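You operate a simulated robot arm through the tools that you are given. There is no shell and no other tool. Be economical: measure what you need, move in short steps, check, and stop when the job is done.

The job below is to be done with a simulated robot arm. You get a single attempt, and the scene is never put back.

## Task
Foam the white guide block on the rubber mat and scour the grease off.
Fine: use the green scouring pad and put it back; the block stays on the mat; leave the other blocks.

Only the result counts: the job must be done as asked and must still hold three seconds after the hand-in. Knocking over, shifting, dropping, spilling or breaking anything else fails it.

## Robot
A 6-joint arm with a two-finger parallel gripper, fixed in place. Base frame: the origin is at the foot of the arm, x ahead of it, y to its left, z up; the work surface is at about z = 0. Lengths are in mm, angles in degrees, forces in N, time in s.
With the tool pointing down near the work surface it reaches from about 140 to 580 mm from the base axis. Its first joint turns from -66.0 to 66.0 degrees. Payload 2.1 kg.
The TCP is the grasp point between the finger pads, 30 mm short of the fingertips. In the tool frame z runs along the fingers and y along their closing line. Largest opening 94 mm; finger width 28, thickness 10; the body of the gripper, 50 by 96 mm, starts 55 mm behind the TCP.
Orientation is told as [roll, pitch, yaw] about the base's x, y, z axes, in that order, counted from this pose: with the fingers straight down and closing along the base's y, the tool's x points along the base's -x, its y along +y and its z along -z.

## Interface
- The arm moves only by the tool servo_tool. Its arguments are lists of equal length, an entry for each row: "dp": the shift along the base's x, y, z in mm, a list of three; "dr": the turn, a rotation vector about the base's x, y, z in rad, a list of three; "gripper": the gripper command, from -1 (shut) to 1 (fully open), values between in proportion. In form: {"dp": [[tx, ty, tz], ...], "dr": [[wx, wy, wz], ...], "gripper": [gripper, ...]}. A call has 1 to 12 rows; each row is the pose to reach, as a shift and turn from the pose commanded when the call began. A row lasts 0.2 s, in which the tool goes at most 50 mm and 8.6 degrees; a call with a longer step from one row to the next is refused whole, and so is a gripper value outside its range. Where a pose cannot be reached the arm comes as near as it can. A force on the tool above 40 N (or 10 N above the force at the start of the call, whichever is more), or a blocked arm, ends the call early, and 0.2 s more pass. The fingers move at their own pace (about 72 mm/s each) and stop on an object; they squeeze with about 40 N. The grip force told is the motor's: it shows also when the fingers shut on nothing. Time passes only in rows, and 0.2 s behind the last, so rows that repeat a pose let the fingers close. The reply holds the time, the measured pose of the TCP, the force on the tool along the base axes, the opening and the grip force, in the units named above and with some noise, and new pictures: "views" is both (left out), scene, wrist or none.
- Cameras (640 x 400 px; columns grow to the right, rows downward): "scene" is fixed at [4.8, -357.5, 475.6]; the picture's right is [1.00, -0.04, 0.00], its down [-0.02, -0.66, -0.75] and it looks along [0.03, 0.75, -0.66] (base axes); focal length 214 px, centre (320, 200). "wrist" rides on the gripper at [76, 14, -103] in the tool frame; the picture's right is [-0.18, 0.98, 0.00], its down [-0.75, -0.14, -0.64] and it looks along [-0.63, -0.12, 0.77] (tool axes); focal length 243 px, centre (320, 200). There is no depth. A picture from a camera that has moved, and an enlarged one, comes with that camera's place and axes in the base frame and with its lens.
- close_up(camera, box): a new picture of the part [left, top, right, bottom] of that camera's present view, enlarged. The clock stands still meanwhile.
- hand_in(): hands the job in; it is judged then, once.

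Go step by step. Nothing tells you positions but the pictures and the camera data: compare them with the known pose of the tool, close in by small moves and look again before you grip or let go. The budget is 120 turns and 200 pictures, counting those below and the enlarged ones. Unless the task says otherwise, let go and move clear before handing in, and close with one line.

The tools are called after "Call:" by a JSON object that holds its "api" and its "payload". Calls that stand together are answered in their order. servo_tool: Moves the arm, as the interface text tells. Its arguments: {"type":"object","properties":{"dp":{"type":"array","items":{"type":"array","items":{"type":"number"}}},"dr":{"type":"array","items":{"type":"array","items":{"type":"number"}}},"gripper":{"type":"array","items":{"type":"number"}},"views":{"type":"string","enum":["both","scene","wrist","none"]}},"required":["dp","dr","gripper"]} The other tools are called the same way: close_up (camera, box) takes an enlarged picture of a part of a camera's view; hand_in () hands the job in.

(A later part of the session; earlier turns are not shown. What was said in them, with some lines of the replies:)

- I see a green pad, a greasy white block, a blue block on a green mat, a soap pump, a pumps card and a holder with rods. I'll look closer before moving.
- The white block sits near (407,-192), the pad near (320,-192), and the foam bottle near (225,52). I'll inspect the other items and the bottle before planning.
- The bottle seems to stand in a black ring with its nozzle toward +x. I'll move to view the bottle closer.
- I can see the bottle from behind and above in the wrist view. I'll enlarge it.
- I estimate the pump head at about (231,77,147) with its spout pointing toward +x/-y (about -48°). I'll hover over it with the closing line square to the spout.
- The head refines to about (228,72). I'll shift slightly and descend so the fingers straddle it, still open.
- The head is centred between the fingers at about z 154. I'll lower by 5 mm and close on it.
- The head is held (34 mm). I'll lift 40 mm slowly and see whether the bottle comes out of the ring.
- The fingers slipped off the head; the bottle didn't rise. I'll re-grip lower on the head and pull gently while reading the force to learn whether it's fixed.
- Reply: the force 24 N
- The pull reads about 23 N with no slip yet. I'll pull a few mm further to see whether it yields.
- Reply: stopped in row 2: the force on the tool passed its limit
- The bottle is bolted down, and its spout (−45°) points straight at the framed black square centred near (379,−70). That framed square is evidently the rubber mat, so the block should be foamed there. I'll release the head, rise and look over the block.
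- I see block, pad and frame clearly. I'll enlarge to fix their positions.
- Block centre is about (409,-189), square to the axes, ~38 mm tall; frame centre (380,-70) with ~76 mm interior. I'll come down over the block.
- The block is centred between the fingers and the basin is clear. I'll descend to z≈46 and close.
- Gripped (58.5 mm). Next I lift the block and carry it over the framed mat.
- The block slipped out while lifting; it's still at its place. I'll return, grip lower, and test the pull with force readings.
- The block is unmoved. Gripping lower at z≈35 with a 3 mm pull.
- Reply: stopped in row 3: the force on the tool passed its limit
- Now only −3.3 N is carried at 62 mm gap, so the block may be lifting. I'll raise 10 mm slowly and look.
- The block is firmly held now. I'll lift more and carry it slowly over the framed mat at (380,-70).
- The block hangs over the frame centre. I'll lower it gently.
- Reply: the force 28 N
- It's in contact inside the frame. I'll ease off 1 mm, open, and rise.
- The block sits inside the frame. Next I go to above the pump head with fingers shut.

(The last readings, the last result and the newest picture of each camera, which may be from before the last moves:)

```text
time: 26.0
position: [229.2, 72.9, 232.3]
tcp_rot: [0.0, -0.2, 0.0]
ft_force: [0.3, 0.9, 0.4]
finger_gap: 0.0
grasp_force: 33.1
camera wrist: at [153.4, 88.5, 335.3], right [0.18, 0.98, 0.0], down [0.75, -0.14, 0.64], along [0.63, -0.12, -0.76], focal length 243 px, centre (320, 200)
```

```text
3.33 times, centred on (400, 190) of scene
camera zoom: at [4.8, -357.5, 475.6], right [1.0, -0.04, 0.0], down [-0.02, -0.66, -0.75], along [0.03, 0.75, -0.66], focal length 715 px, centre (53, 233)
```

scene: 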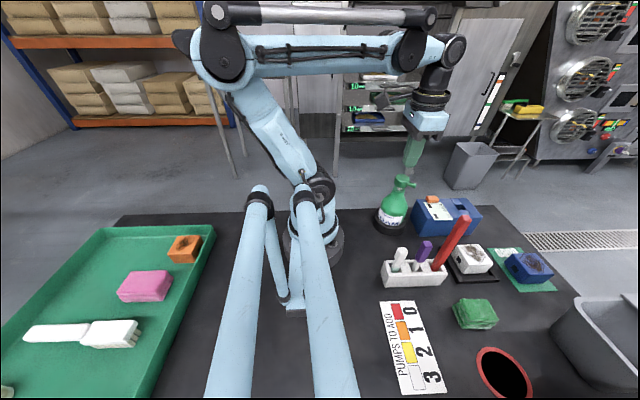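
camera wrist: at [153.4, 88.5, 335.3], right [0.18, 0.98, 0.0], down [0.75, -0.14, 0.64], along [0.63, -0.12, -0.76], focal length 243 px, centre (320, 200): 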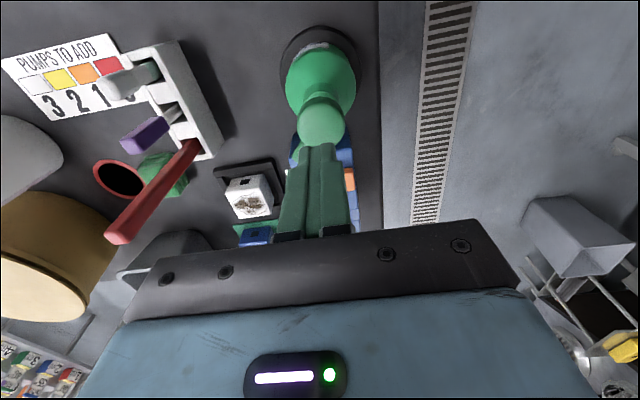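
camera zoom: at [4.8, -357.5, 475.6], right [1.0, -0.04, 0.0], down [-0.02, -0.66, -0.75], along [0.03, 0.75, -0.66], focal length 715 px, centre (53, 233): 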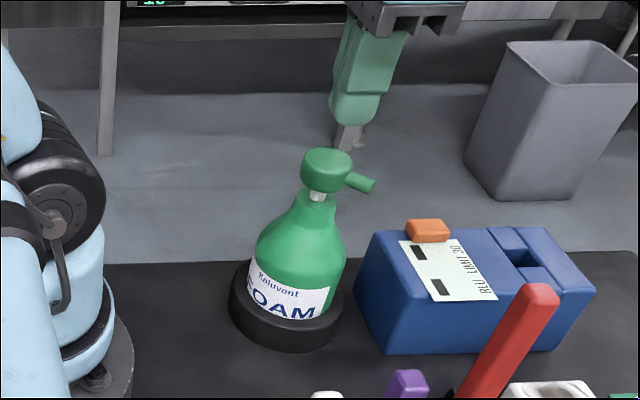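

The shut fingers are above the head. I'll press down gently.

Call:
{"api": "servo_tool", "payload": {"dp": [[-1.5, 0, -20], [-1.5, 0, -30], [-1.5, 0, -36], [-1.5, 0, -41], [-1.5, 0, -45]], "dr": [[0, 0, 0], [0, 0, 0], [0, 0, 0], [0, 0, 0], [0, 0, 0]], "gripper": [-1, -1, -1, -1, -1], "views": "both"}}

Call:
{"api": "close_up", "payload": {"camera": "scene", "box": [370, 150, 520, 280]}}

```text
time: 27.2
position: [225.6, 73.3, 188.3]
tcp_rot: [-0.1, -0.1, 0.0]
ft_force: [-0.9, 2.0, 10.7]
finger_gap: 0.0
grasp_force: 32.9
camera wrist: at [151.2, 88.3, 291.3], right [0.18, 0.98, 0.0], down [0.75, -0.14, 0.64], along [0.63, -0.12, -0.77], focal length 243 px, centre (320, 200)
```

scene: 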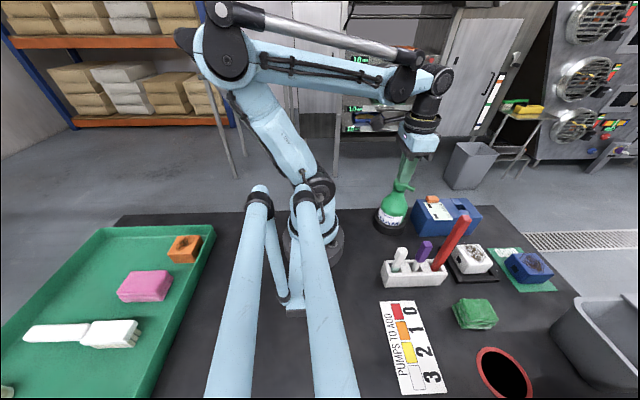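
wrist: 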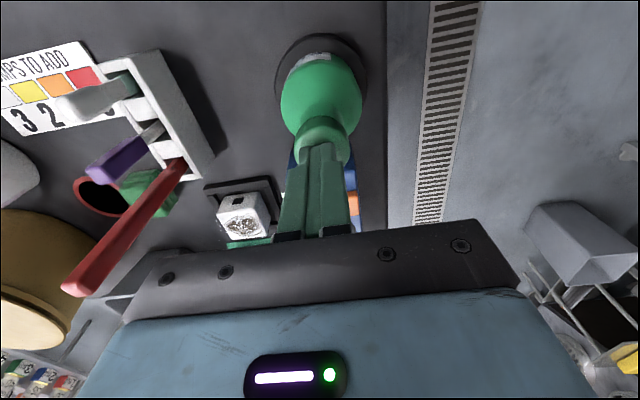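

```text
3.08 times, centred on (445, 215) of scene
camera zoom: at [4.8, -357.5, 475.6], right [1.0, -0.04, 0.0], down [-0.02, -0.66, -0.75], along [0.03, 0.75, -0.66], focal length 660 px, centre (-65, 154)
```

zoom: 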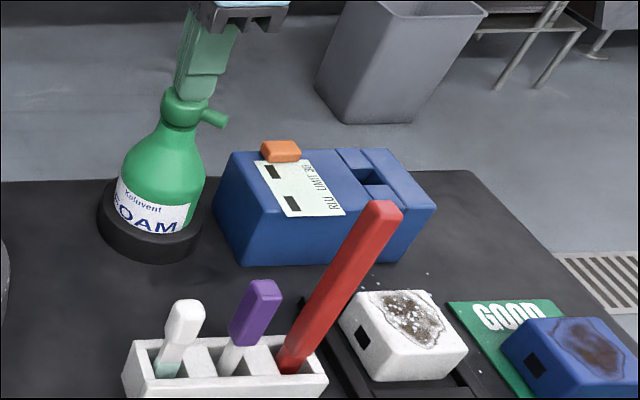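

Foam has landed on the block. Let me look at the coverage before deciding on more.

Call:
{"api": "servo_tool", "payload": {"dp": [[0, 0, 10], [0, 0, 25], [0, 0, 30]], "dr": [[0, 0, 0], [0, 0, 0], [0, 0, 0]], "gripper": [-1, -1, -1], "views": "none"}}

Call:
{"api": "close_up", "payload": {"camera": "scene", "box": [440, 235, 510, 285]}}

Call:
{"api": "close_up", "payload": {"camera": "wrist", "box": [200, 140, 300, 250]}}

```text
time: 28.0
position: [226.5, 72.7, 219.3]
tcp_rot: [0.0, -0.3, 0.0]
ft_force: [1.2, -0.1, -0.4]
finger_gap: 0.0
grasp_force: 33.1
```

```text
8.00 times, centred on (475, 260) of scene
camera zoom: at [4.8, -357.5, 475.6], right [1.0, -0.04, 0.0], down [-0.02, -0.66, -0.75], along [0.03, 0.75, -0.66], focal length 1716 px, centre (-920, -280)
```

zoom: 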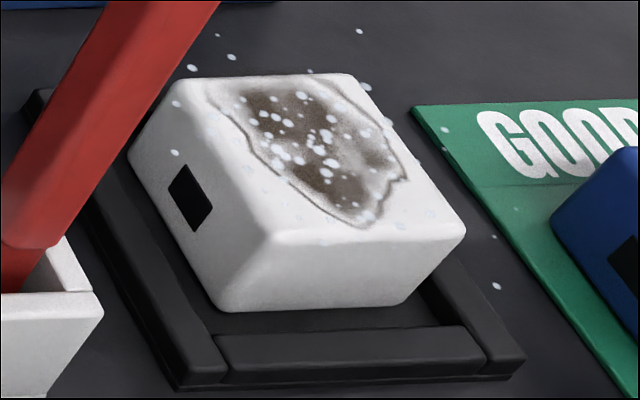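

```text
3.64 times, centred on (250, 195) of wrist
camera zoom: at [151.2, 87.6, 321.1], right [0.18, 0.98, 0.0], down [0.75, -0.14, 0.64], along [0.63, -0.12, -0.76], focal length 882 px, centre (574, 218)
```

zoom: 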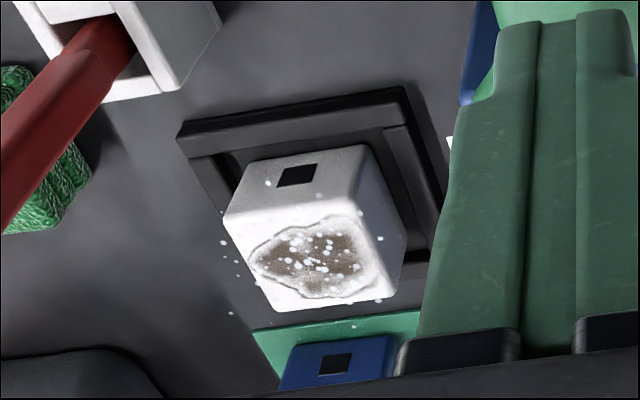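

One pump gives sparse flecks over the grease. I'll give one more pump and compare.

Call:
{"api": "servo_tool", "payload": {"dp": [[0.5, 0, -15], [0.5, 0, -24], [0.5, 0, -29], [0.5, 0, -33], [0.5, 0, -33], [0.5, 0, -15], [0.5, 0, 5]], "dr": [[0, 0, 0], [0, 0, 0], [0, 0, 0], [0, 0, 0], [0, 0, 0], [0, 0, 0], [0, 0, 0]], "gripper": [-1, -1, -1, -1, -1, -1, -1], "views": "none"}}

Call:
{"api": "close_up", "payload": {"camera": "scene", "box": [440, 235, 510, 285]}}

```text
time: 29.6
position: [227.2, 73.1, 223.4]
tcp_rot: [0.0, -0.2, 0.0]
ft_force: [0.3, 0.2, -0.3]
finger_gap: 0.1
grasp_force: 33.1
```

```text
8.00 times, centred on (475, 260) of scene
camera zoom: at [4.8, -357.5, 475.6], right [1.0, -0.04, 0.0], down [-0.02, -0.66, -0.75], along [0.03, 0.75, -0.66], focal length 1716 px, centre (-920, -280)
```

zoom: 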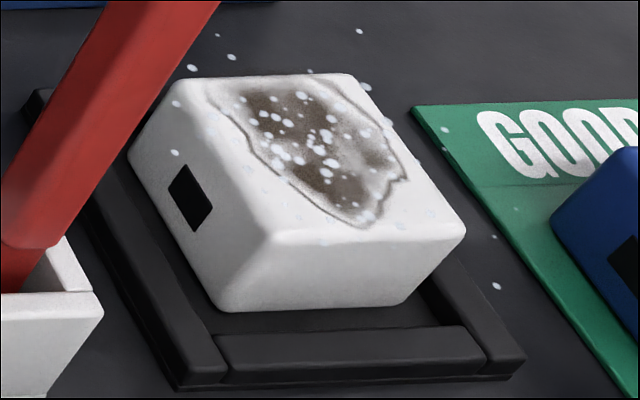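

A second pump changed nothing visible, so foaming is done. Next I fetch the green pad near (320,-190): go up and over, then hover.

Call:
{"api": "servo_tool", "payload": {"dp": [[0, 0, 45], [10, -30, 80], [20, -70, 85], [35, -110, 85], [50, -150, 85], [65, -190, 70], [80, -225, 40], [93, -263, 20], [93, -263, -20], [93, -263, -65], [93, -263, -100]], "dr": [[0, 0, 0], [0, 0, 0], [0, 0, 0], [0, 0, 0], [0, 0, 0], [0, 0, 0], [0, 0, 0], [0, 0, 0], [0, 0, 0], [0, 0, 0], [0, 0, 0]], "gripper": [-1, -1, -1, -1, -1, -1, 0, 1, 1, 1, 1], "views": "both"}}

Call:
{"api": "close_up", "payload": {"camera": "wrist", "box": [220, 60, 420, 240]}}

Call:
{"api": "close_up", "payload": {"camera": "scene", "box": [420, 260, 540, 350]}}

```text
time: 32.0
position: [320.9, -188.6, 123.9]
tcp_rot: [0.1, -0.1, 0.1]
ft_force: [-0.5, 0.1, 0.0]
finger_gap: 93.9
grasp_force: 0.1
camera wrist: at [244.4, -174.4, 227.0], right [0.18, 0.98, 0.0], down [0.75, -0.14, 0.64], along [0.63, -0.12, -0.76], focal length 243 px, centre (320, 200)
```

scene: 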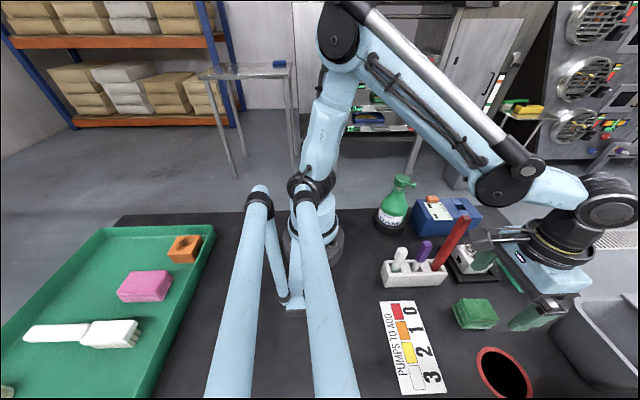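
wrist: 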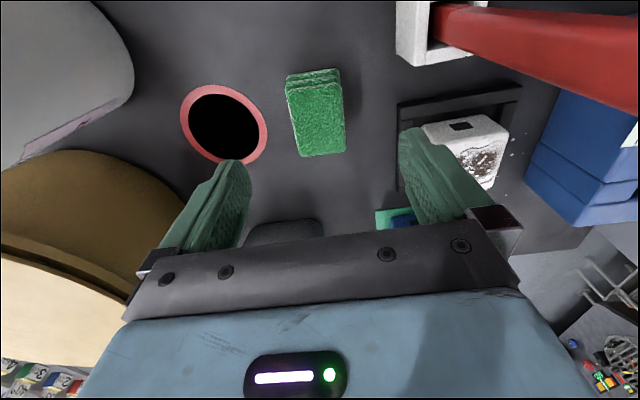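

```text
2.22 times, centred on (320, 150) of wrist
camera zoom: at [244.4, -174.4, 227.0], right [0.18, 0.98, 0.0], down [0.75, -0.14, 0.64], along [0.63, -0.12, -0.76], focal length 539 px, centre (320, 311)
```

zoom: 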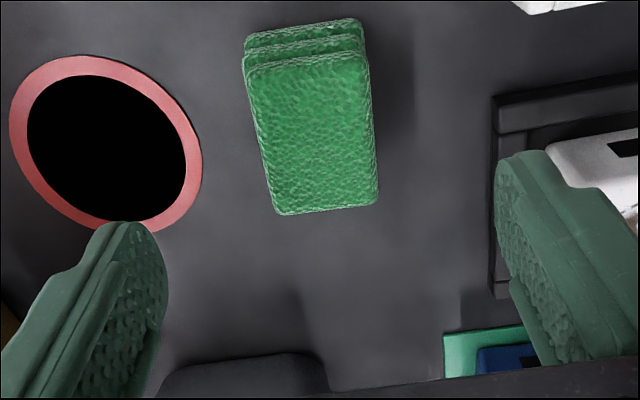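

```text
4.44 times, centred on (480, 305) of scene
camera zoom: at [4.8, -357.5, 475.6], right [1.0, -0.04, 0.0], down [-0.02, -0.66, -0.75], along [0.03, 0.75, -0.66], focal length 953 px, centre (-391, -267)
```

zoom: 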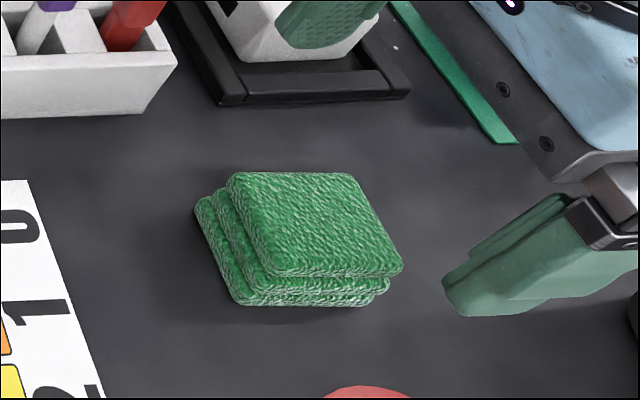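

Pad top is centred near (325,-190), 57×41, yaw about −3°. I'll descend with moderately open fingers to z≈44 and grip.

Call:
{"api": "servo_tool", "payload": {"dp": [[2, -1, -20], [4, -2, -50], [4, -2, -72], [4, -2, -80], [4, -2, -80], [4, -2, -80], [4, -2, -80]], "dr": [[0, 0, -0.05], [0, 0, -0.05], [0, 0, -0.05], [0, 0, -0.05], [0, 0, -0.05], [0, 0, -0.05], [0, 0, -0.05]], "gripper": [0.7, 0.6, 0.6, 0.6, 0, -1, -1], "views": "wrist"}}

Call:
{"api": "close_up", "payload": {"camera": "scene", "box": [420, 260, 540, 350]}}

```text
time: 33.6
position: [324.4, -191.9, 43.0]
tcp_rot: [0.0, -0.2, -2.7]
ft_force: [0.0, -0.1, -0.6]
finger_gap: 47.6
grasp_force: 39.9
camera wrist: at [249.5, -173.2, 146.6], right [0.23, 0.97, 0.0], down [0.74, -0.18, 0.64], along [0.63, -0.15, -0.76], focal length 243 px, centre (320, 200)
```

wrist: 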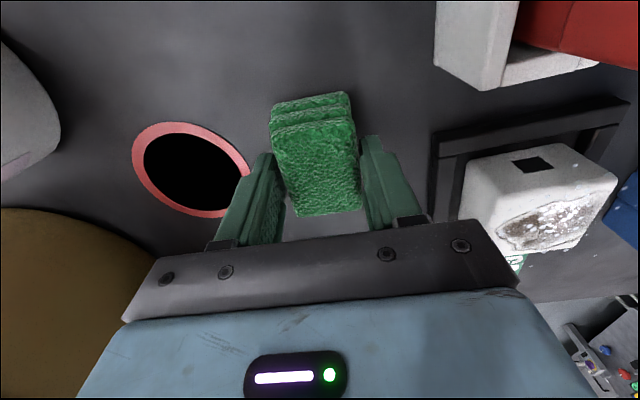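

```text
4.44 times, centred on (480, 305) of scene
camera zoom: at [4.8, -357.5, 475.6], right [1.0, -0.04, 0.0], down [-0.02, -0.66, -0.75], along [0.03, 0.75, -0.66], focal length 953 px, centre (-391, -267)
```

zoom: 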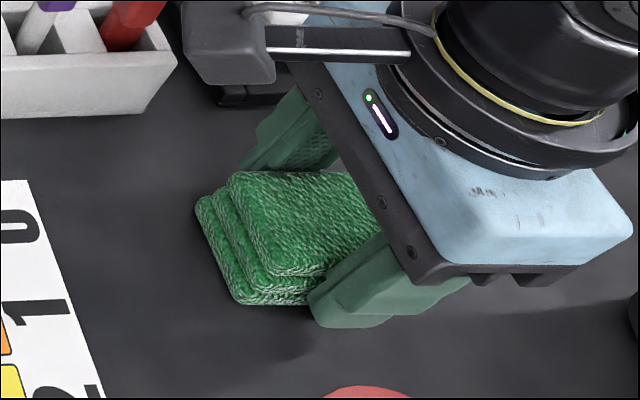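

Gripped at 47.6 mm; pickup pose (324.4,-191.9,43.0), yaw −2.7. Lift a little and check that the whole pad comes.

Call:
{"api": "servo_tool", "payload": {"dp": [[0, 0, 4], [0, 0, 10], [0, 0, 18], [0, 0, 25]], "dr": [[0, 0, 0], [0, 0, 0], [0, 0, 0], [0, 0, 0]], "gripper": [-1, -1, -1, -1], "views": "wrist"}}

Call:
{"api": "close_up", "payload": {"camera": "scene", "box": [420, 260, 540, 350]}}

```text
time: 34.6
position: [323.7, -191.7, 68.1]
tcp_rot: [0.0, -0.2, -2.8]
ft_force: [0.4, 0.4, -0.2]
finger_gap: 45.0
grasp_force: 40.2
camera wrist: at [249.5, -173.3, 171.6], right [0.23, 0.97, 0.0], down [0.74, -0.18, 0.64], along [0.63, -0.15, -0.76], focal length 243 px, centre (320, 200)
```

wrist: 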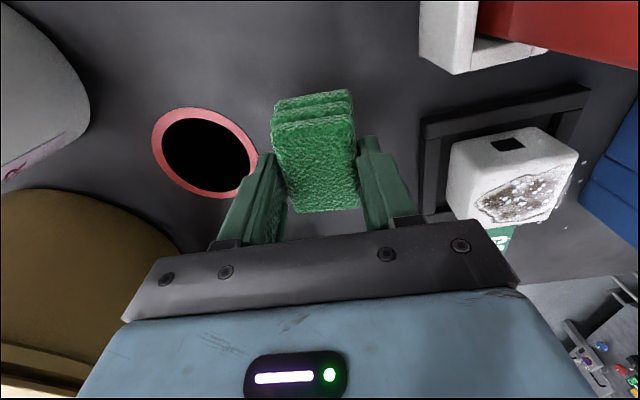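

```text
4.44 times, centred on (480, 305) of scene
camera zoom: at [4.8, -357.5, 475.6], right [1.0, -0.04, 0.0], down [-0.02, -0.66, -0.75], along [0.03, 0.75, -0.66], focal length 953 px, centre (-391, -267)
```

zoom: 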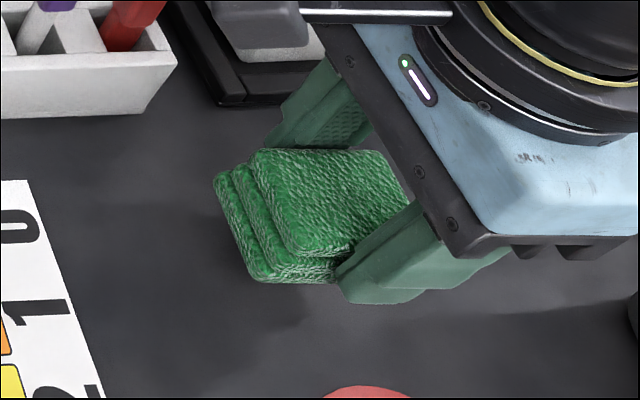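

The whole pad is held. I'll swing it over the block, going +x first to keep the camera clear of the red rod.

Call:
{"api": "servo_tool", "payload": {"dp": [[15, 0, 20], [40, 0, 45], [70, 0, 47], [72, 40, 47], [72, 80, 47], [65, 105, 47], [57, 121, 45]], "dr": [[0, 0, 0], [0, 0, 0], [0, 0, 0], [0, 0, 0.02], [0, 0, 0.03], [0, 0, 0.05], [0, 0, 0.05]], "gripper": [-1, -1, -1, -1, -1, -1, -1], "views": "wrist"}}

Call:
{"api": "close_up", "payload": {"camera": "scene", "box": [420, 200, 560, 300]}}

```text
time: 36.2
position: [380.6, -69.9, 112.2]
tcp_rot: [0.0, -0.1, 0.0]
ft_force: [0.7, -0.7, 0.4]
finger_gap: 44.6
grasp_force: 40.0
camera wrist: at [305.1, -55.7, 216.0], right [0.18, 0.98, 0.0], down [0.75, -0.14, 0.64], along [0.63, -0.12, -0.76], focal length 243 px, centre (320, 200)
```

wrist: 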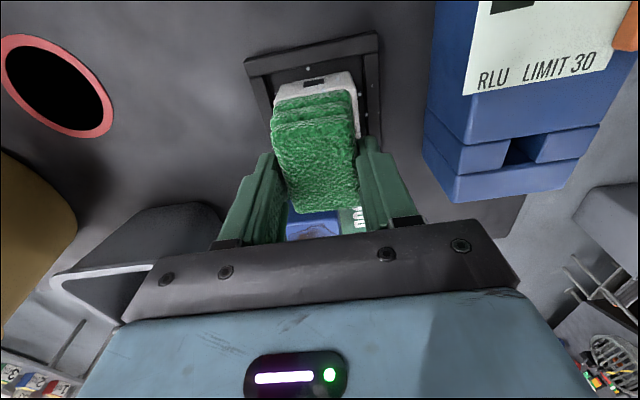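

```text
4.00 times, centred on (490, 250) of scene
camera zoom: at [4.8, -357.5, 475.6], right [1.0, -0.04, 0.0], down [-0.02, -0.66, -0.75], along [0.03, 0.75, -0.66], focal length 858 px, centre (-360, 0)
```

zoom: 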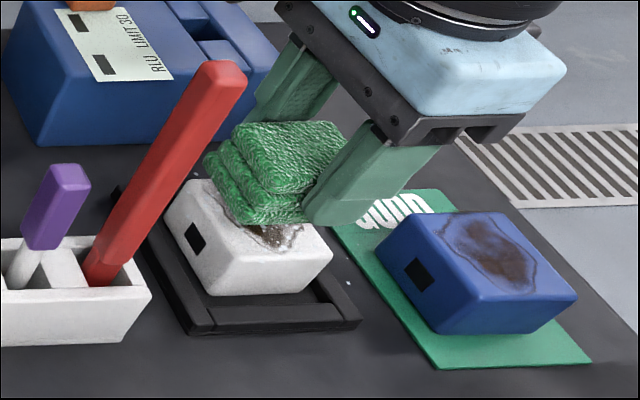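

The pad is poised over the block. Lowering to touch.

Call:
{"api": "servo_tool", "payload": {"dp": [[0, 0, -15], [0, 0, -22], [0, 0, -26]], "dr": [[0, 0, 0], [0, 0, 0], [0, 0, 0]], "gripper": [-1, -1, -1], "views": "none"}}

Call:
{"api": "close_up", "payload": {"camera": "scene", "box": [420, 200, 560, 300]}}

```text
time: 37.0
position: [381.5, -71.0, 90.3]
tcp_rot: [-0.1, -0.1, 0.1]
ft_force: [-1.4, 1.6, 17.1]
finger_gap: 43.9
grasp_force: 40.1
stopped in row 3: the force on the tool passed its limit (the readings are from after the stop); the commanded pose is now the measured one
```

```text
4.00 times, centred on (490, 250) of scene
camera zoom: at [4.7, -357.5, 475.7], right [1.0, -0.04, 0.0], down [-0.02, -0.66, -0.75], along [0.03, 0.75, -0.66], focal length 858 px, centre (-360, 0)
```

zoom: 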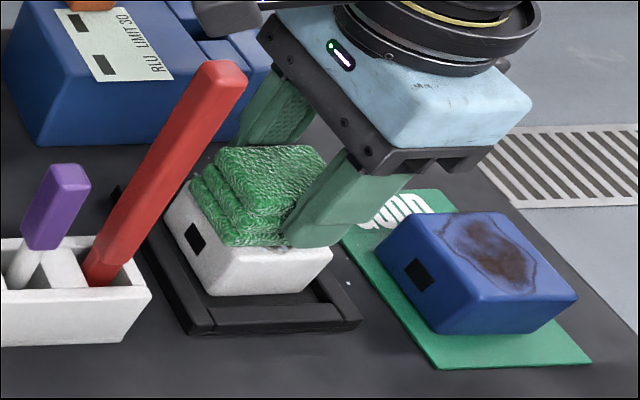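

Pad is on the block at about 17 N. I'll ease 1 mm and start short scouring strokes.

Call:
{"api": "servo_tool", "payload": {"dp": [[0, 0, 0.8], [8, 0, 0.8], [14, 0, 0.8], [0, 0, 0.8], [-14, 0, 0.8], [0, 0, 0.8], [14, 0, 0.8], [0, 0, 0.8], [-14, 0, 0.8], [0, 0, 0.8]], "dr": [[0, 0, 0], [0, 0, 0], [0, 0, 0], [0, 0, 0], [0, 0, 0], [0, 0, 0], [0, 0, 0], [0, 0, 0], [0, 0, 0], [0, 0, 0]], "gripper": [-1, -1, -1, -1, -1, -1, -1, -1, -1, -1], "views": "none"}}

Call:
{"api": "close_up", "payload": {"camera": "scene", "box": [420, 200, 560, 300]}}

```text
time: 39.2
position: [380.8, -71.0, 90.0]
tcp_rot: [0.1, -0.1, 0.1]
ft_force: [0.0, 0.9, -0.4]
finger_gap: 43.8
grasp_force: 40.4
```

```text
4.00 times, centred on (490, 250) of scene
camera zoom: at [4.8, -357.5, 475.6], right [1.0, -0.04, 0.0], down [-0.02, -0.66, -0.75], along [0.03, 0.75, -0.66], focal length 858 px, centre (-360, 0)
```

zoom: 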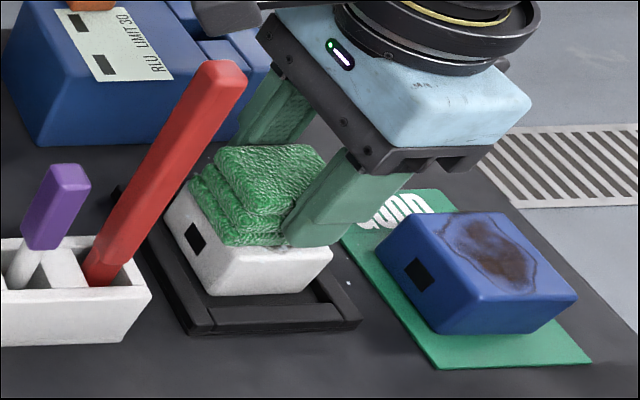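

The contact force has faded to nil. I'll press about 1.5 mm lower and stroke over a wider area.

Call:
{"api": "servo_tool", "payload": {"dp": [[0, 0, -1.2], [10, 0, -1.5], [14, 8, -1.5], [0, 8, -1.5], [-14, 8, -1.5], [-14, -8, -1.5], [0, -8, -1.5], [14, -8, -1.5], [14, 0, -1.5], [0, 0, -1.5], [-14, 0, -1.5]], "dr": [[0, 0, 0], [0, 0, 0], [0, 0, 0], [0, 0, 0], [0, 0, 0], [0, 0, 0], [0, 0, 0], [0, 0, 0], [0, 0, 0], [0, 0, 0], [0, 0, 0]], "gripper": [-1, -1, -1, -1, -1, -1, -1, -1, -1, -1, -1], "views": "none"}}

Call:
{"api": "close_up", "payload": {"camera": "scene", "box": [420, 200, 560, 300]}}

```text
time: 39.9
position: [391.2, -69.6, 89.9]
tcp_rot: [-0.2, 0.2, 0.1]
ft_force: [-1.4, -0.9, 11.7]
finger_gap: 43.8
grasp_force: 40.3
stopped in row 3: the force on the tool passed its limit (the readings are from after the stop); the commanded pose is now the measured one
```

```text
4.00 times, centred on (490, 250) of scene
camera zoom: at [4.7, -357.5, 475.7], right [1.0, -0.04, 0.0], down [-0.02, -0.66, -0.75], along [0.03, 0.75, -0.66], focal length 858 px, centre (-360, 0)
```

zoom: 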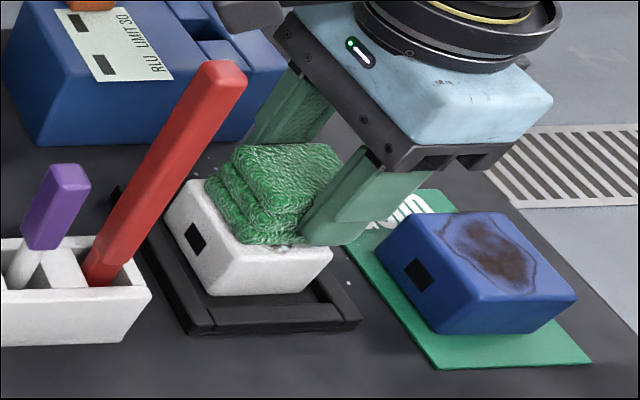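

The arm is stiff, so I'll keep this height (≈12 N) and stroke.

Call:
{"api": "servo_tool", "payload": {"dp": [[-6, 4, 0], [-14, 8, 0], [-24, 6, 0], [-24, -6, 0], [-12, -10, 0], [2, -10, 0], [2, 2, 0], [-12, 2, 0], [-25, 0, 0], [-12, 0, 0], [2, 0, 0], [-11, 0, 0]], "dr": [[0, 0, 0], [0, 0, 0], [0, 0, 0], [0, 0, 0], [0, 0, 0], [0, 0, 0], [0, 0, 0], [0, 0, 0], [0, 0, 0], [0, 0, 0], [0, 0, 0], [0, 0, 0]], "gripper": [-1, -1, -1, -1, -1, -1, -1, -1, -1, -1, -1, -1], "views": "none"}}

Call:
{"api": "servo_tool", "payload": {"dp": [[0, 0, 5], [0, 0, 20], [0, 0, 50], [0, 0, 80]], "dr": [[0, 0, 0], [0, 0, 0], [0, 0, 0], [0, 0, 0]], "gripper": [-1, -1, -1, -1], "views": "none"}}

Call:
{"api": "close_up", "payload": {"camera": "scene", "box": [420, 200, 560, 300]}}

```text
time: 41.0
position: [367.9, -73.1, 91.0]
tcp_rot: [0.2, 0.4, 0.1]
ft_force: [0.0, 1.1, 13.3]
finger_gap: 43.8
grasp_force: 39.9
stopped in row 5: the force on the tool passed its limit (the readings are from after the stop); the commanded pose is now the measured one
```

```text
time: 42.0
position: [366.9, -72.7, 171.3]
tcp_rot: [0.2, 0.4, 0.2]
ft_force: [0.1, 0.3, -0.2]
finger_gap: 43.8
grasp_force: 40.4
```

```text
4.00 times, centred on (490, 250) of scene
camera zoom: at [4.8, -357.5, 475.6], right [1.0, -0.04, 0.0], down [-0.02, -0.66, -0.75], along [0.03, 0.75, -0.66], focal length 858 px, centre (-360, 0)
```

zoom: 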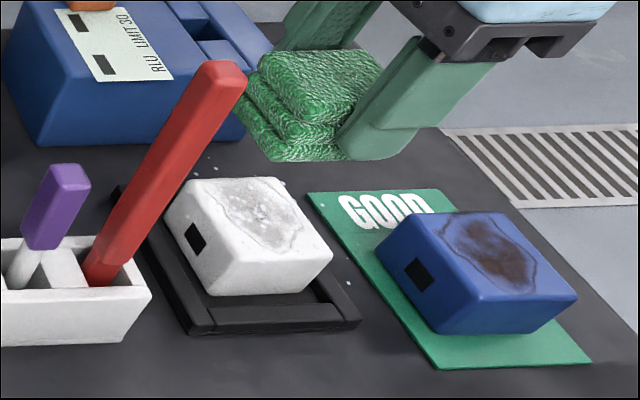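

The grease is fading well. More strokes, shorter ones around the centre.

Call:
{"api": "servo_tool", "payload": {"dp": [[13, 2.7, -45], [13, 2.7, -72], [13, 2.7, -80.5], [20, 2.7, -80.5], [13, 2.7, -80.5], [5, 2.7, -80.5], [13, 2.7, -80.5], [20, 2.7, -80.5], [13, 8, -80.5], [5, 8, -80.5], [13, 8, -80.5], [20, 8, -80.5]], "dr": [[-0.003, -0.007, 0], [-0.003, -0.007, 0], [-0.003, -0.007, 0], [-0.003, -0.007, 0], [-0.003, -0.007, 0], [-0.003, -0.007, 0], [-0.003, -0.007, 0], [-0.003, -0.007, 0], [-0.003, -0.007, 0], [-0.003, -0.007, 0], [-0.003, -0.007, 0], [-0.003, -0.007, 0]], "gripper": [-1, -1, -1, -1, -1, -1, -1, -1, -1, -1, -1, -1], "views": "none"}}

```text
time: 42.9
position: [381.0, -69.5, 89.9]
tcp_rot: [-0.1, 0.5, 0.2]
ft_force: [-1.1, 0.0, 13.8]
finger_gap: 44.3
grasp_force: 39.7
stopped in row 4: the force on the tool passed its limit (the readings are from after the stop); the commanded pose is now the measured one
```

Contact is made at about 14 N. Stroke with 0.5 mm relief.

Call:
{"api": "servo_tool", "payload": {"dp": [[0, 0, 0.4], [7, 0, 0.4], [0, 0, 0.4], [-7, 0, 0.4], [0, 0, 0.4], [7, 5, 0.4], [0, 5, 0.4], [-7, 5, 0.4], [0, 5, 0.4], [7, -5, 0.4], [0, -5, 0.4], [-7, -5, 0.4]], "dr": [[0, 0, 0], [0, 0, 0], [0, 0, 0], [0, 0, 0], [0, 0, 0], [0, 0, 0], [0, 0, 0], [0, 0, 0], [0, 0, 0], [0, 0, 0], [0, 0, 0], [0, 0, 0]], "gripper": [-1, -1, -1, -1, -1, -1, -1, -1, -1, -1, -1, -1], "views": "none"}}

Call:
{"api": "servo_tool", "payload": {"dp": [[7, 5, -0.3], [14, 5, -0.3], [7, 5, -0.3], [0, 5, -0.3], [7, 10, -0.3], [14, 10, -0.3], [7, 10, -0.3], [0, 10, -0.3], [7, 0, -0.3], [14, 0, -0.3], [7, 5, -0.3]], "dr": [[0, 0, 0], [0, 0, 0], [0, 0, 0], [0, 0, 0], [0, 0, 0], [0, 0, 0], [0, 0, 0], [0, 0, 0], [0, 0, 0], [0, 0, 0], [0, 0, 0]], "gripper": [-1, -1, -1, -1, -1, -1, -1, -1, -1, -1, -1], "views": "none"}}

Call:
{"api": "servo_tool", "payload": {"dp": [[0, 0, 5], [0, 0, 20], [0, 0, 50], [0, 0, 80]], "dr": [[0, 0, 0], [0, 0, 0], [0, 0, 0], [0, 0, 0]], "gripper": [-1, -1, -1, -1], "views": "none"}}

Call:
{"api": "close_up", "payload": {"camera": "scene", "box": [440, 230, 520, 290]}}

```text
time: 45.5
position: [374.6, -75.2, 90.3]
tcp_rot: [0.0, 0.3, 0.2]
ft_force: [5.3, -1.3, 10.7]
finger_gap: 43.6
grasp_force: 40.1
```

```text
time: 47.9
position: [381.3, -69.8, 90.2]
tcp_rot: [0.0, 0.4, 0.1]
ft_force: [0.9, -1.9, 3.2]
finger_gap: 43.7
grasp_force: 39.9
```

```text
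time: 48.9
position: [382.6, -71.2, 171.5]
tcp_rot: [0.1, 0.5, 0.1]
ft_force: [-0.1, -0.3, 0.0]
finger_gap: 43.7
grasp_force: 40.0
```

```text
6.67 times, centred on (480, 260) of scene
camera zoom: at [4.8, -357.5, 475.6], right [1.0, -0.04, 0.0], down [-0.02, -0.66, -0.75], along [0.03, 0.75, -0.66], focal length 1430 px, centre (-747, -200)
```

zoom: 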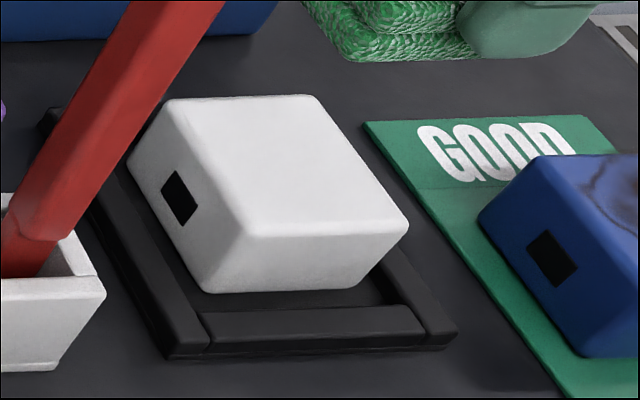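

The block's top is clean and it remains on the framed mat. Now I take the pad back along the same route.

Call:
{"api": "servo_tool", "payload": {"dp": [[8, -20, -10], [14, -55, -30], [14, -90, -50], [10, -121, -60], [-15, -121, -65], [-40, -121, -70], [-58, -121, -75], [-58, -121, -90]], "dr": [[0, -0.007, 0], [0, -0.007, -0.01], [0, -0.007, -0.02], [0, -0.007, -0.03], [0, -0.007, -0.05], [0, -0.007, -0.05], [0, -0.007, -0.05], [0, -0.007, -0.05]], "gripper": [-1, -1, -1, -1, -1, -1, -1, -1], "views": "wrist"}}

Call:
{"api": "close_up", "payload": {"camera": "scene", "box": [420, 260, 540, 350]}}

```text
time: 50.7
position: [323.3, -190.5, 79.3]
tcp_rot: [0.1, 0.0, -2.7]
ft_force: [-0.3, 0.4, -0.1]
finger_gap: 43.9
grasp_force: 39.9
camera wrist: at [248.8, -172.4, 183.4], right [0.23, 0.97, 0.0], down [0.75, -0.18, 0.64], along [0.62, -0.15, -0.77], focal length 243 px, centre (320, 200)
```

wrist: 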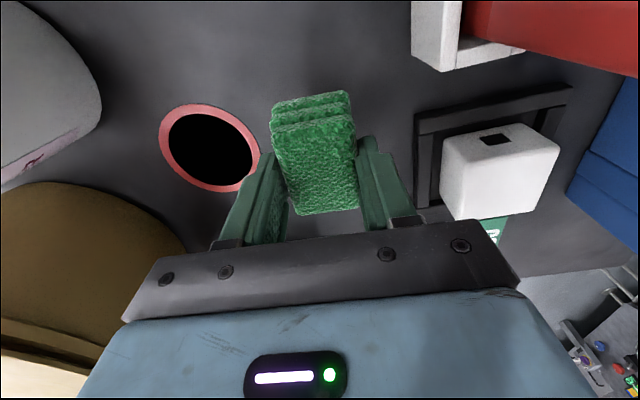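

```text
4.44 times, centred on (480, 305) of scene
camera zoom: at [4.8, -357.5, 475.6], right [1.0, -0.04, 0.0], down [-0.02, -0.66, -0.75], along [0.03, 0.75, -0.66], focal length 953 px, centre (-391, -267)
```

zoom: 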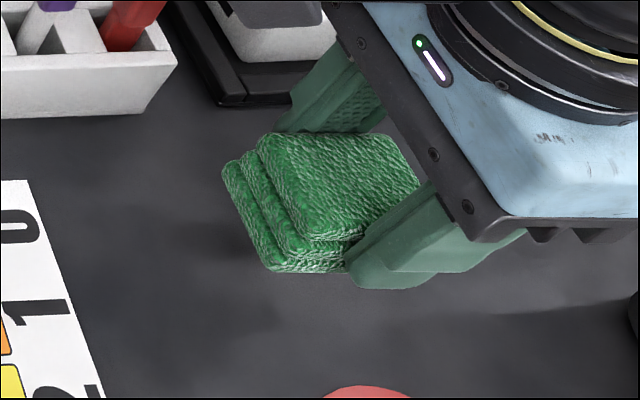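

The pad is over its place. I'll lower it: adjust (+1,−1.3) and go down to about z 44.

Call:
{"api": "servo_tool", "payload": {"dp": [[1, -1.3, -15], [1, -1.3, -27], [1, -1.3, -32], [1, -1.3, -34], [1, -1.3, -35]], "dr": [[0, 0, 0], [0, 0, 0], [0, 0, 0], [0, 0, 0], [0, 0, 0]], "gripper": [-1, -1, -1, -1, -1], "views": "none"}}

Call:
{"api": "close_up", "payload": {"camera": "scene", "box": [420, 260, 540, 350]}}

```text
time: 51.9
position: [323.2, -191.8, 45.8]
tcp_rot: [0.1, 0.0, -2.6]
ft_force: [-1.1, 0.6, -1.6]
finger_gap: 43.7
grasp_force: 40.4
```

```text
4.44 times, centred on (480, 305) of scene
camera zoom: at [4.8, -357.5, 475.6], right [1.0, -0.04, 0.0], down [-0.02, -0.66, -0.75], along [0.03, 0.75, -0.66], focal length 953 px, centre (-391, -267)
```

zoom: 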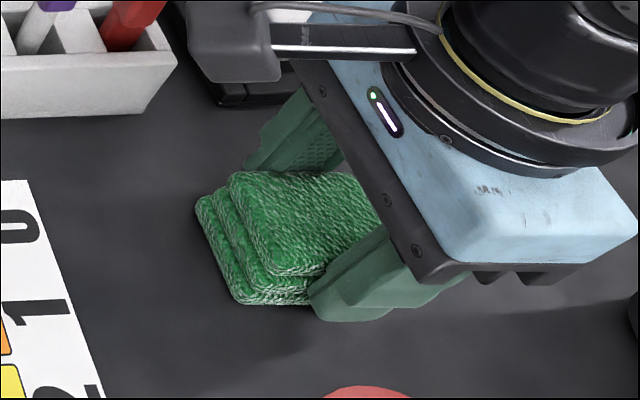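

The pad matches its original picture; I'll lower the last mm, release and rise.

Call:
{"api": "servo_tool", "payload": {"dp": [[0, 0, -1], [0, 0, -1.8], [0, 0, -1.8], [0, 0, -1.8], [0, 0, -1.8], [0, 0, 25], [0, 0, 70], [0, 0, 110]], "dr": [[0, 0, 0], [0, 0, 0], [0, 0, 0], [0, 0, 0], [0, 0, 0], [0, 0, 0], [0, 0, 0], [0, 0, 0]], "gripper": [-1, -1, -0.1, 0.4, 0.4, 0.5, 0.6, 1], "views": "both"}}

Call:
{"api": "close_up", "payload": {"camera": "scene", "box": [420, 260, 540, 350]}}

Call:
{"api": "close_up", "payload": {"camera": "wrist", "box": [380, 60, 540, 180]}}

```text
time: 52.5
position: [325.7, -192.4, 45.3]
tcp_rot: [0.1, 0.1, -2.7]
ft_force: [1.0, 0.5, 14.4]
finger_gap: 43.7
grasp_force: 39.7
stopped in row 3: the force on the tool passed its limit (the readings are from after the stop); the commanded pose is now the measured one
camera wrist: at [250.5, -173.5, 148.4], right [0.23, 0.97, 0.0], down [0.75, -0.18, 0.64], along [0.62, -0.15, -0.77], focal length 243 px, centre (320, 200)
```

scene: 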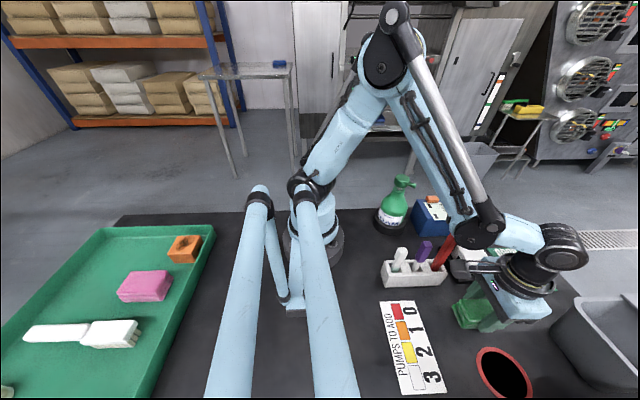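
wrist: 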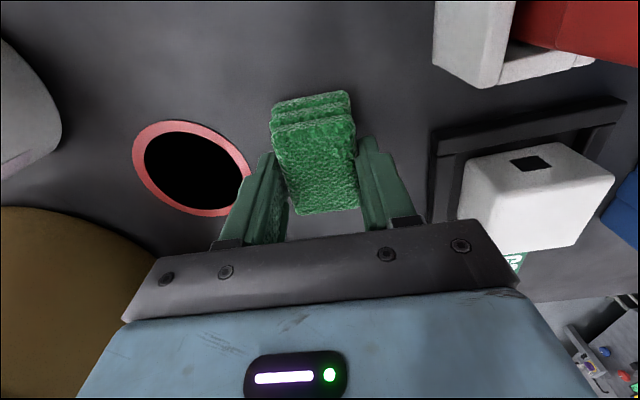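

```text
4.44 times, centred on (480, 305) of scene
camera zoom: at [4.7, -357.5, 475.7], right [1.0, -0.04, 0.0], down [-0.02, -0.66, -0.75], along [0.03, 0.75, -0.66], focal length 953 px, centre (-391, -267)
```

zoom: 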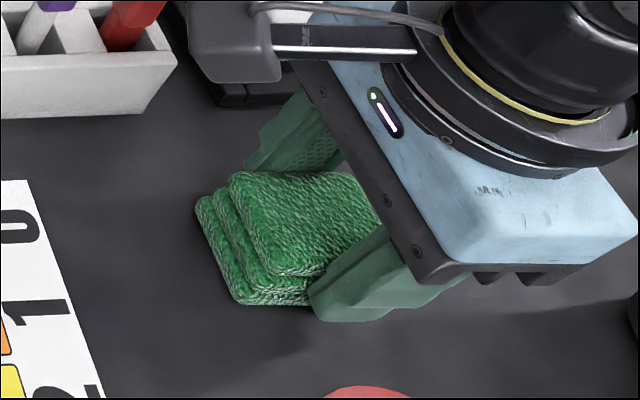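

```text
3.33 times, centred on (460, 120) of wrist
camera zoom: at [250.5, -173.5, 148.4], right [0.23, 0.97, 0.0], down [0.75, -0.18, 0.64], along [0.62, -0.15, -0.77], focal length 809 px, centre (-147, 467)
```

zoom: 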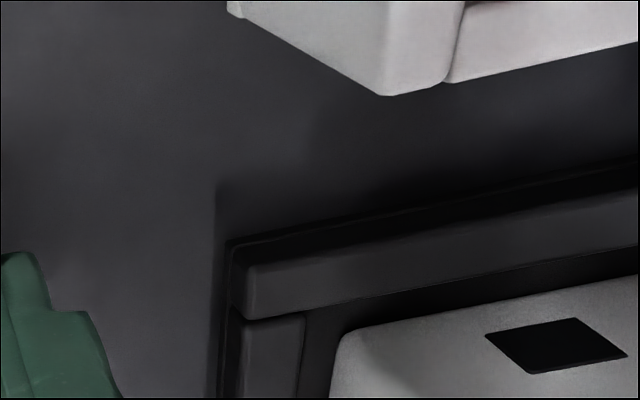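

The pad rests on the table. Release and rise.

Call:
{"api": "servo_tool", "payload": {"dp": [[0, 0, 0.5], [0, 0, 0.5], [0, 0, 0.5], [0, 0, 0.5], [0, 0, 25], [0, 0, 70], [0, 0, 110], [0, 0, 150]], "dr": [[0, 0, 0], [0, 0, 0], [0, 0, 0], [0, 0, 0], [0, 0, 0], [0, 0, 0], [0, 0, 0], [0, 0, 0]], "gripper": [-0.1, 0.3, 0.5, 0.5, 0.5, 0.6, 1, 1], "views": "both"}}

Call:
{"api": "close_up", "payload": {"camera": "scene", "box": [420, 260, 540, 350]}}

Call:
{"api": "close_up", "payload": {"camera": "wrist", "box": [240, 0, 520, 200]}}

```text
time: 54.3
position: [324.4, -191.9, 196.2]
tcp_rot: [0.0, 0.0, -2.7]
ft_force: [0.2, -0.6, -0.7]
finger_gap: 94.0
grasp_force: 0.2
camera wrist: at [250.3, -173.2, 299.3], right [0.23, 0.97, 0.0], down [0.75, -0.18, 0.64], along [0.62, -0.15, -0.77], focal length 243 px, centre (320, 200)
```

scene: 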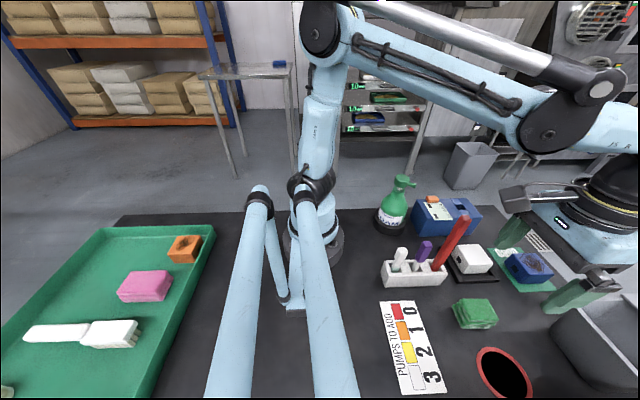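
wrist: 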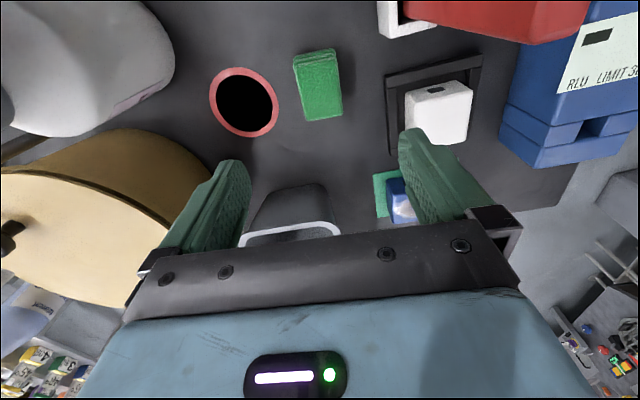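

```text
4.44 times, centred on (480, 305) of scene
camera zoom: at [4.8, -357.5, 475.6], right [1.0, -0.04, 0.0], down [-0.02, -0.66, -0.75], along [0.03, 0.75, -0.66], focal length 953 px, centre (-391, -267)
```

zoom: 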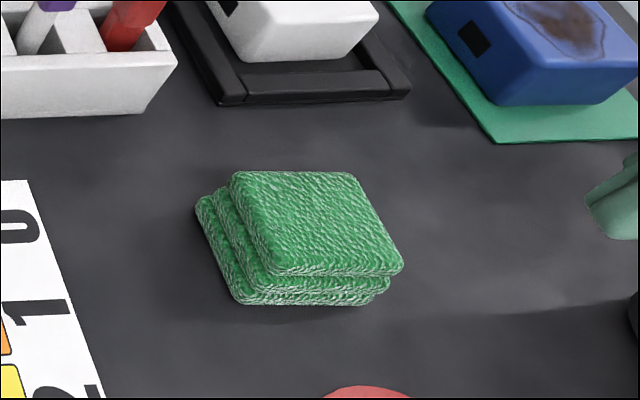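

```text
2.00 times, centred on (380, 100) of wrist
camera zoom: at [250.3, -173.2, 299.3], right [0.23, 0.97, 0.0], down [0.75, -0.18, 0.64], along [0.62, -0.15, -0.77], focal length 485 px, centre (200, 400)
```

zoom: 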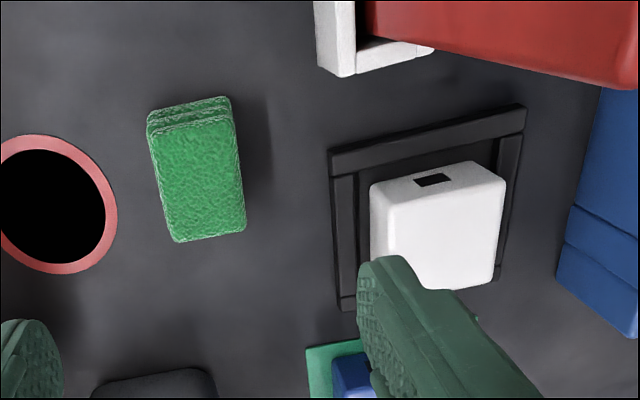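

The block is clean and sits flat inside the framed mat. The pad is back where it was, everything else looks unmoved, and the gripper is open and clear, so I'm handing in.

Call:
{"api": "hand_in", "payload": {}}

```text
The job is handed in.
```

I foamed the white guide block and scoured it with the green pad until the grease was gone. I took the framed black square as the rubber mat and moved the block onto it first, since the foam bottle is fixed and its spout points there. The pad is back in its place, and the other blocks look unmoved.
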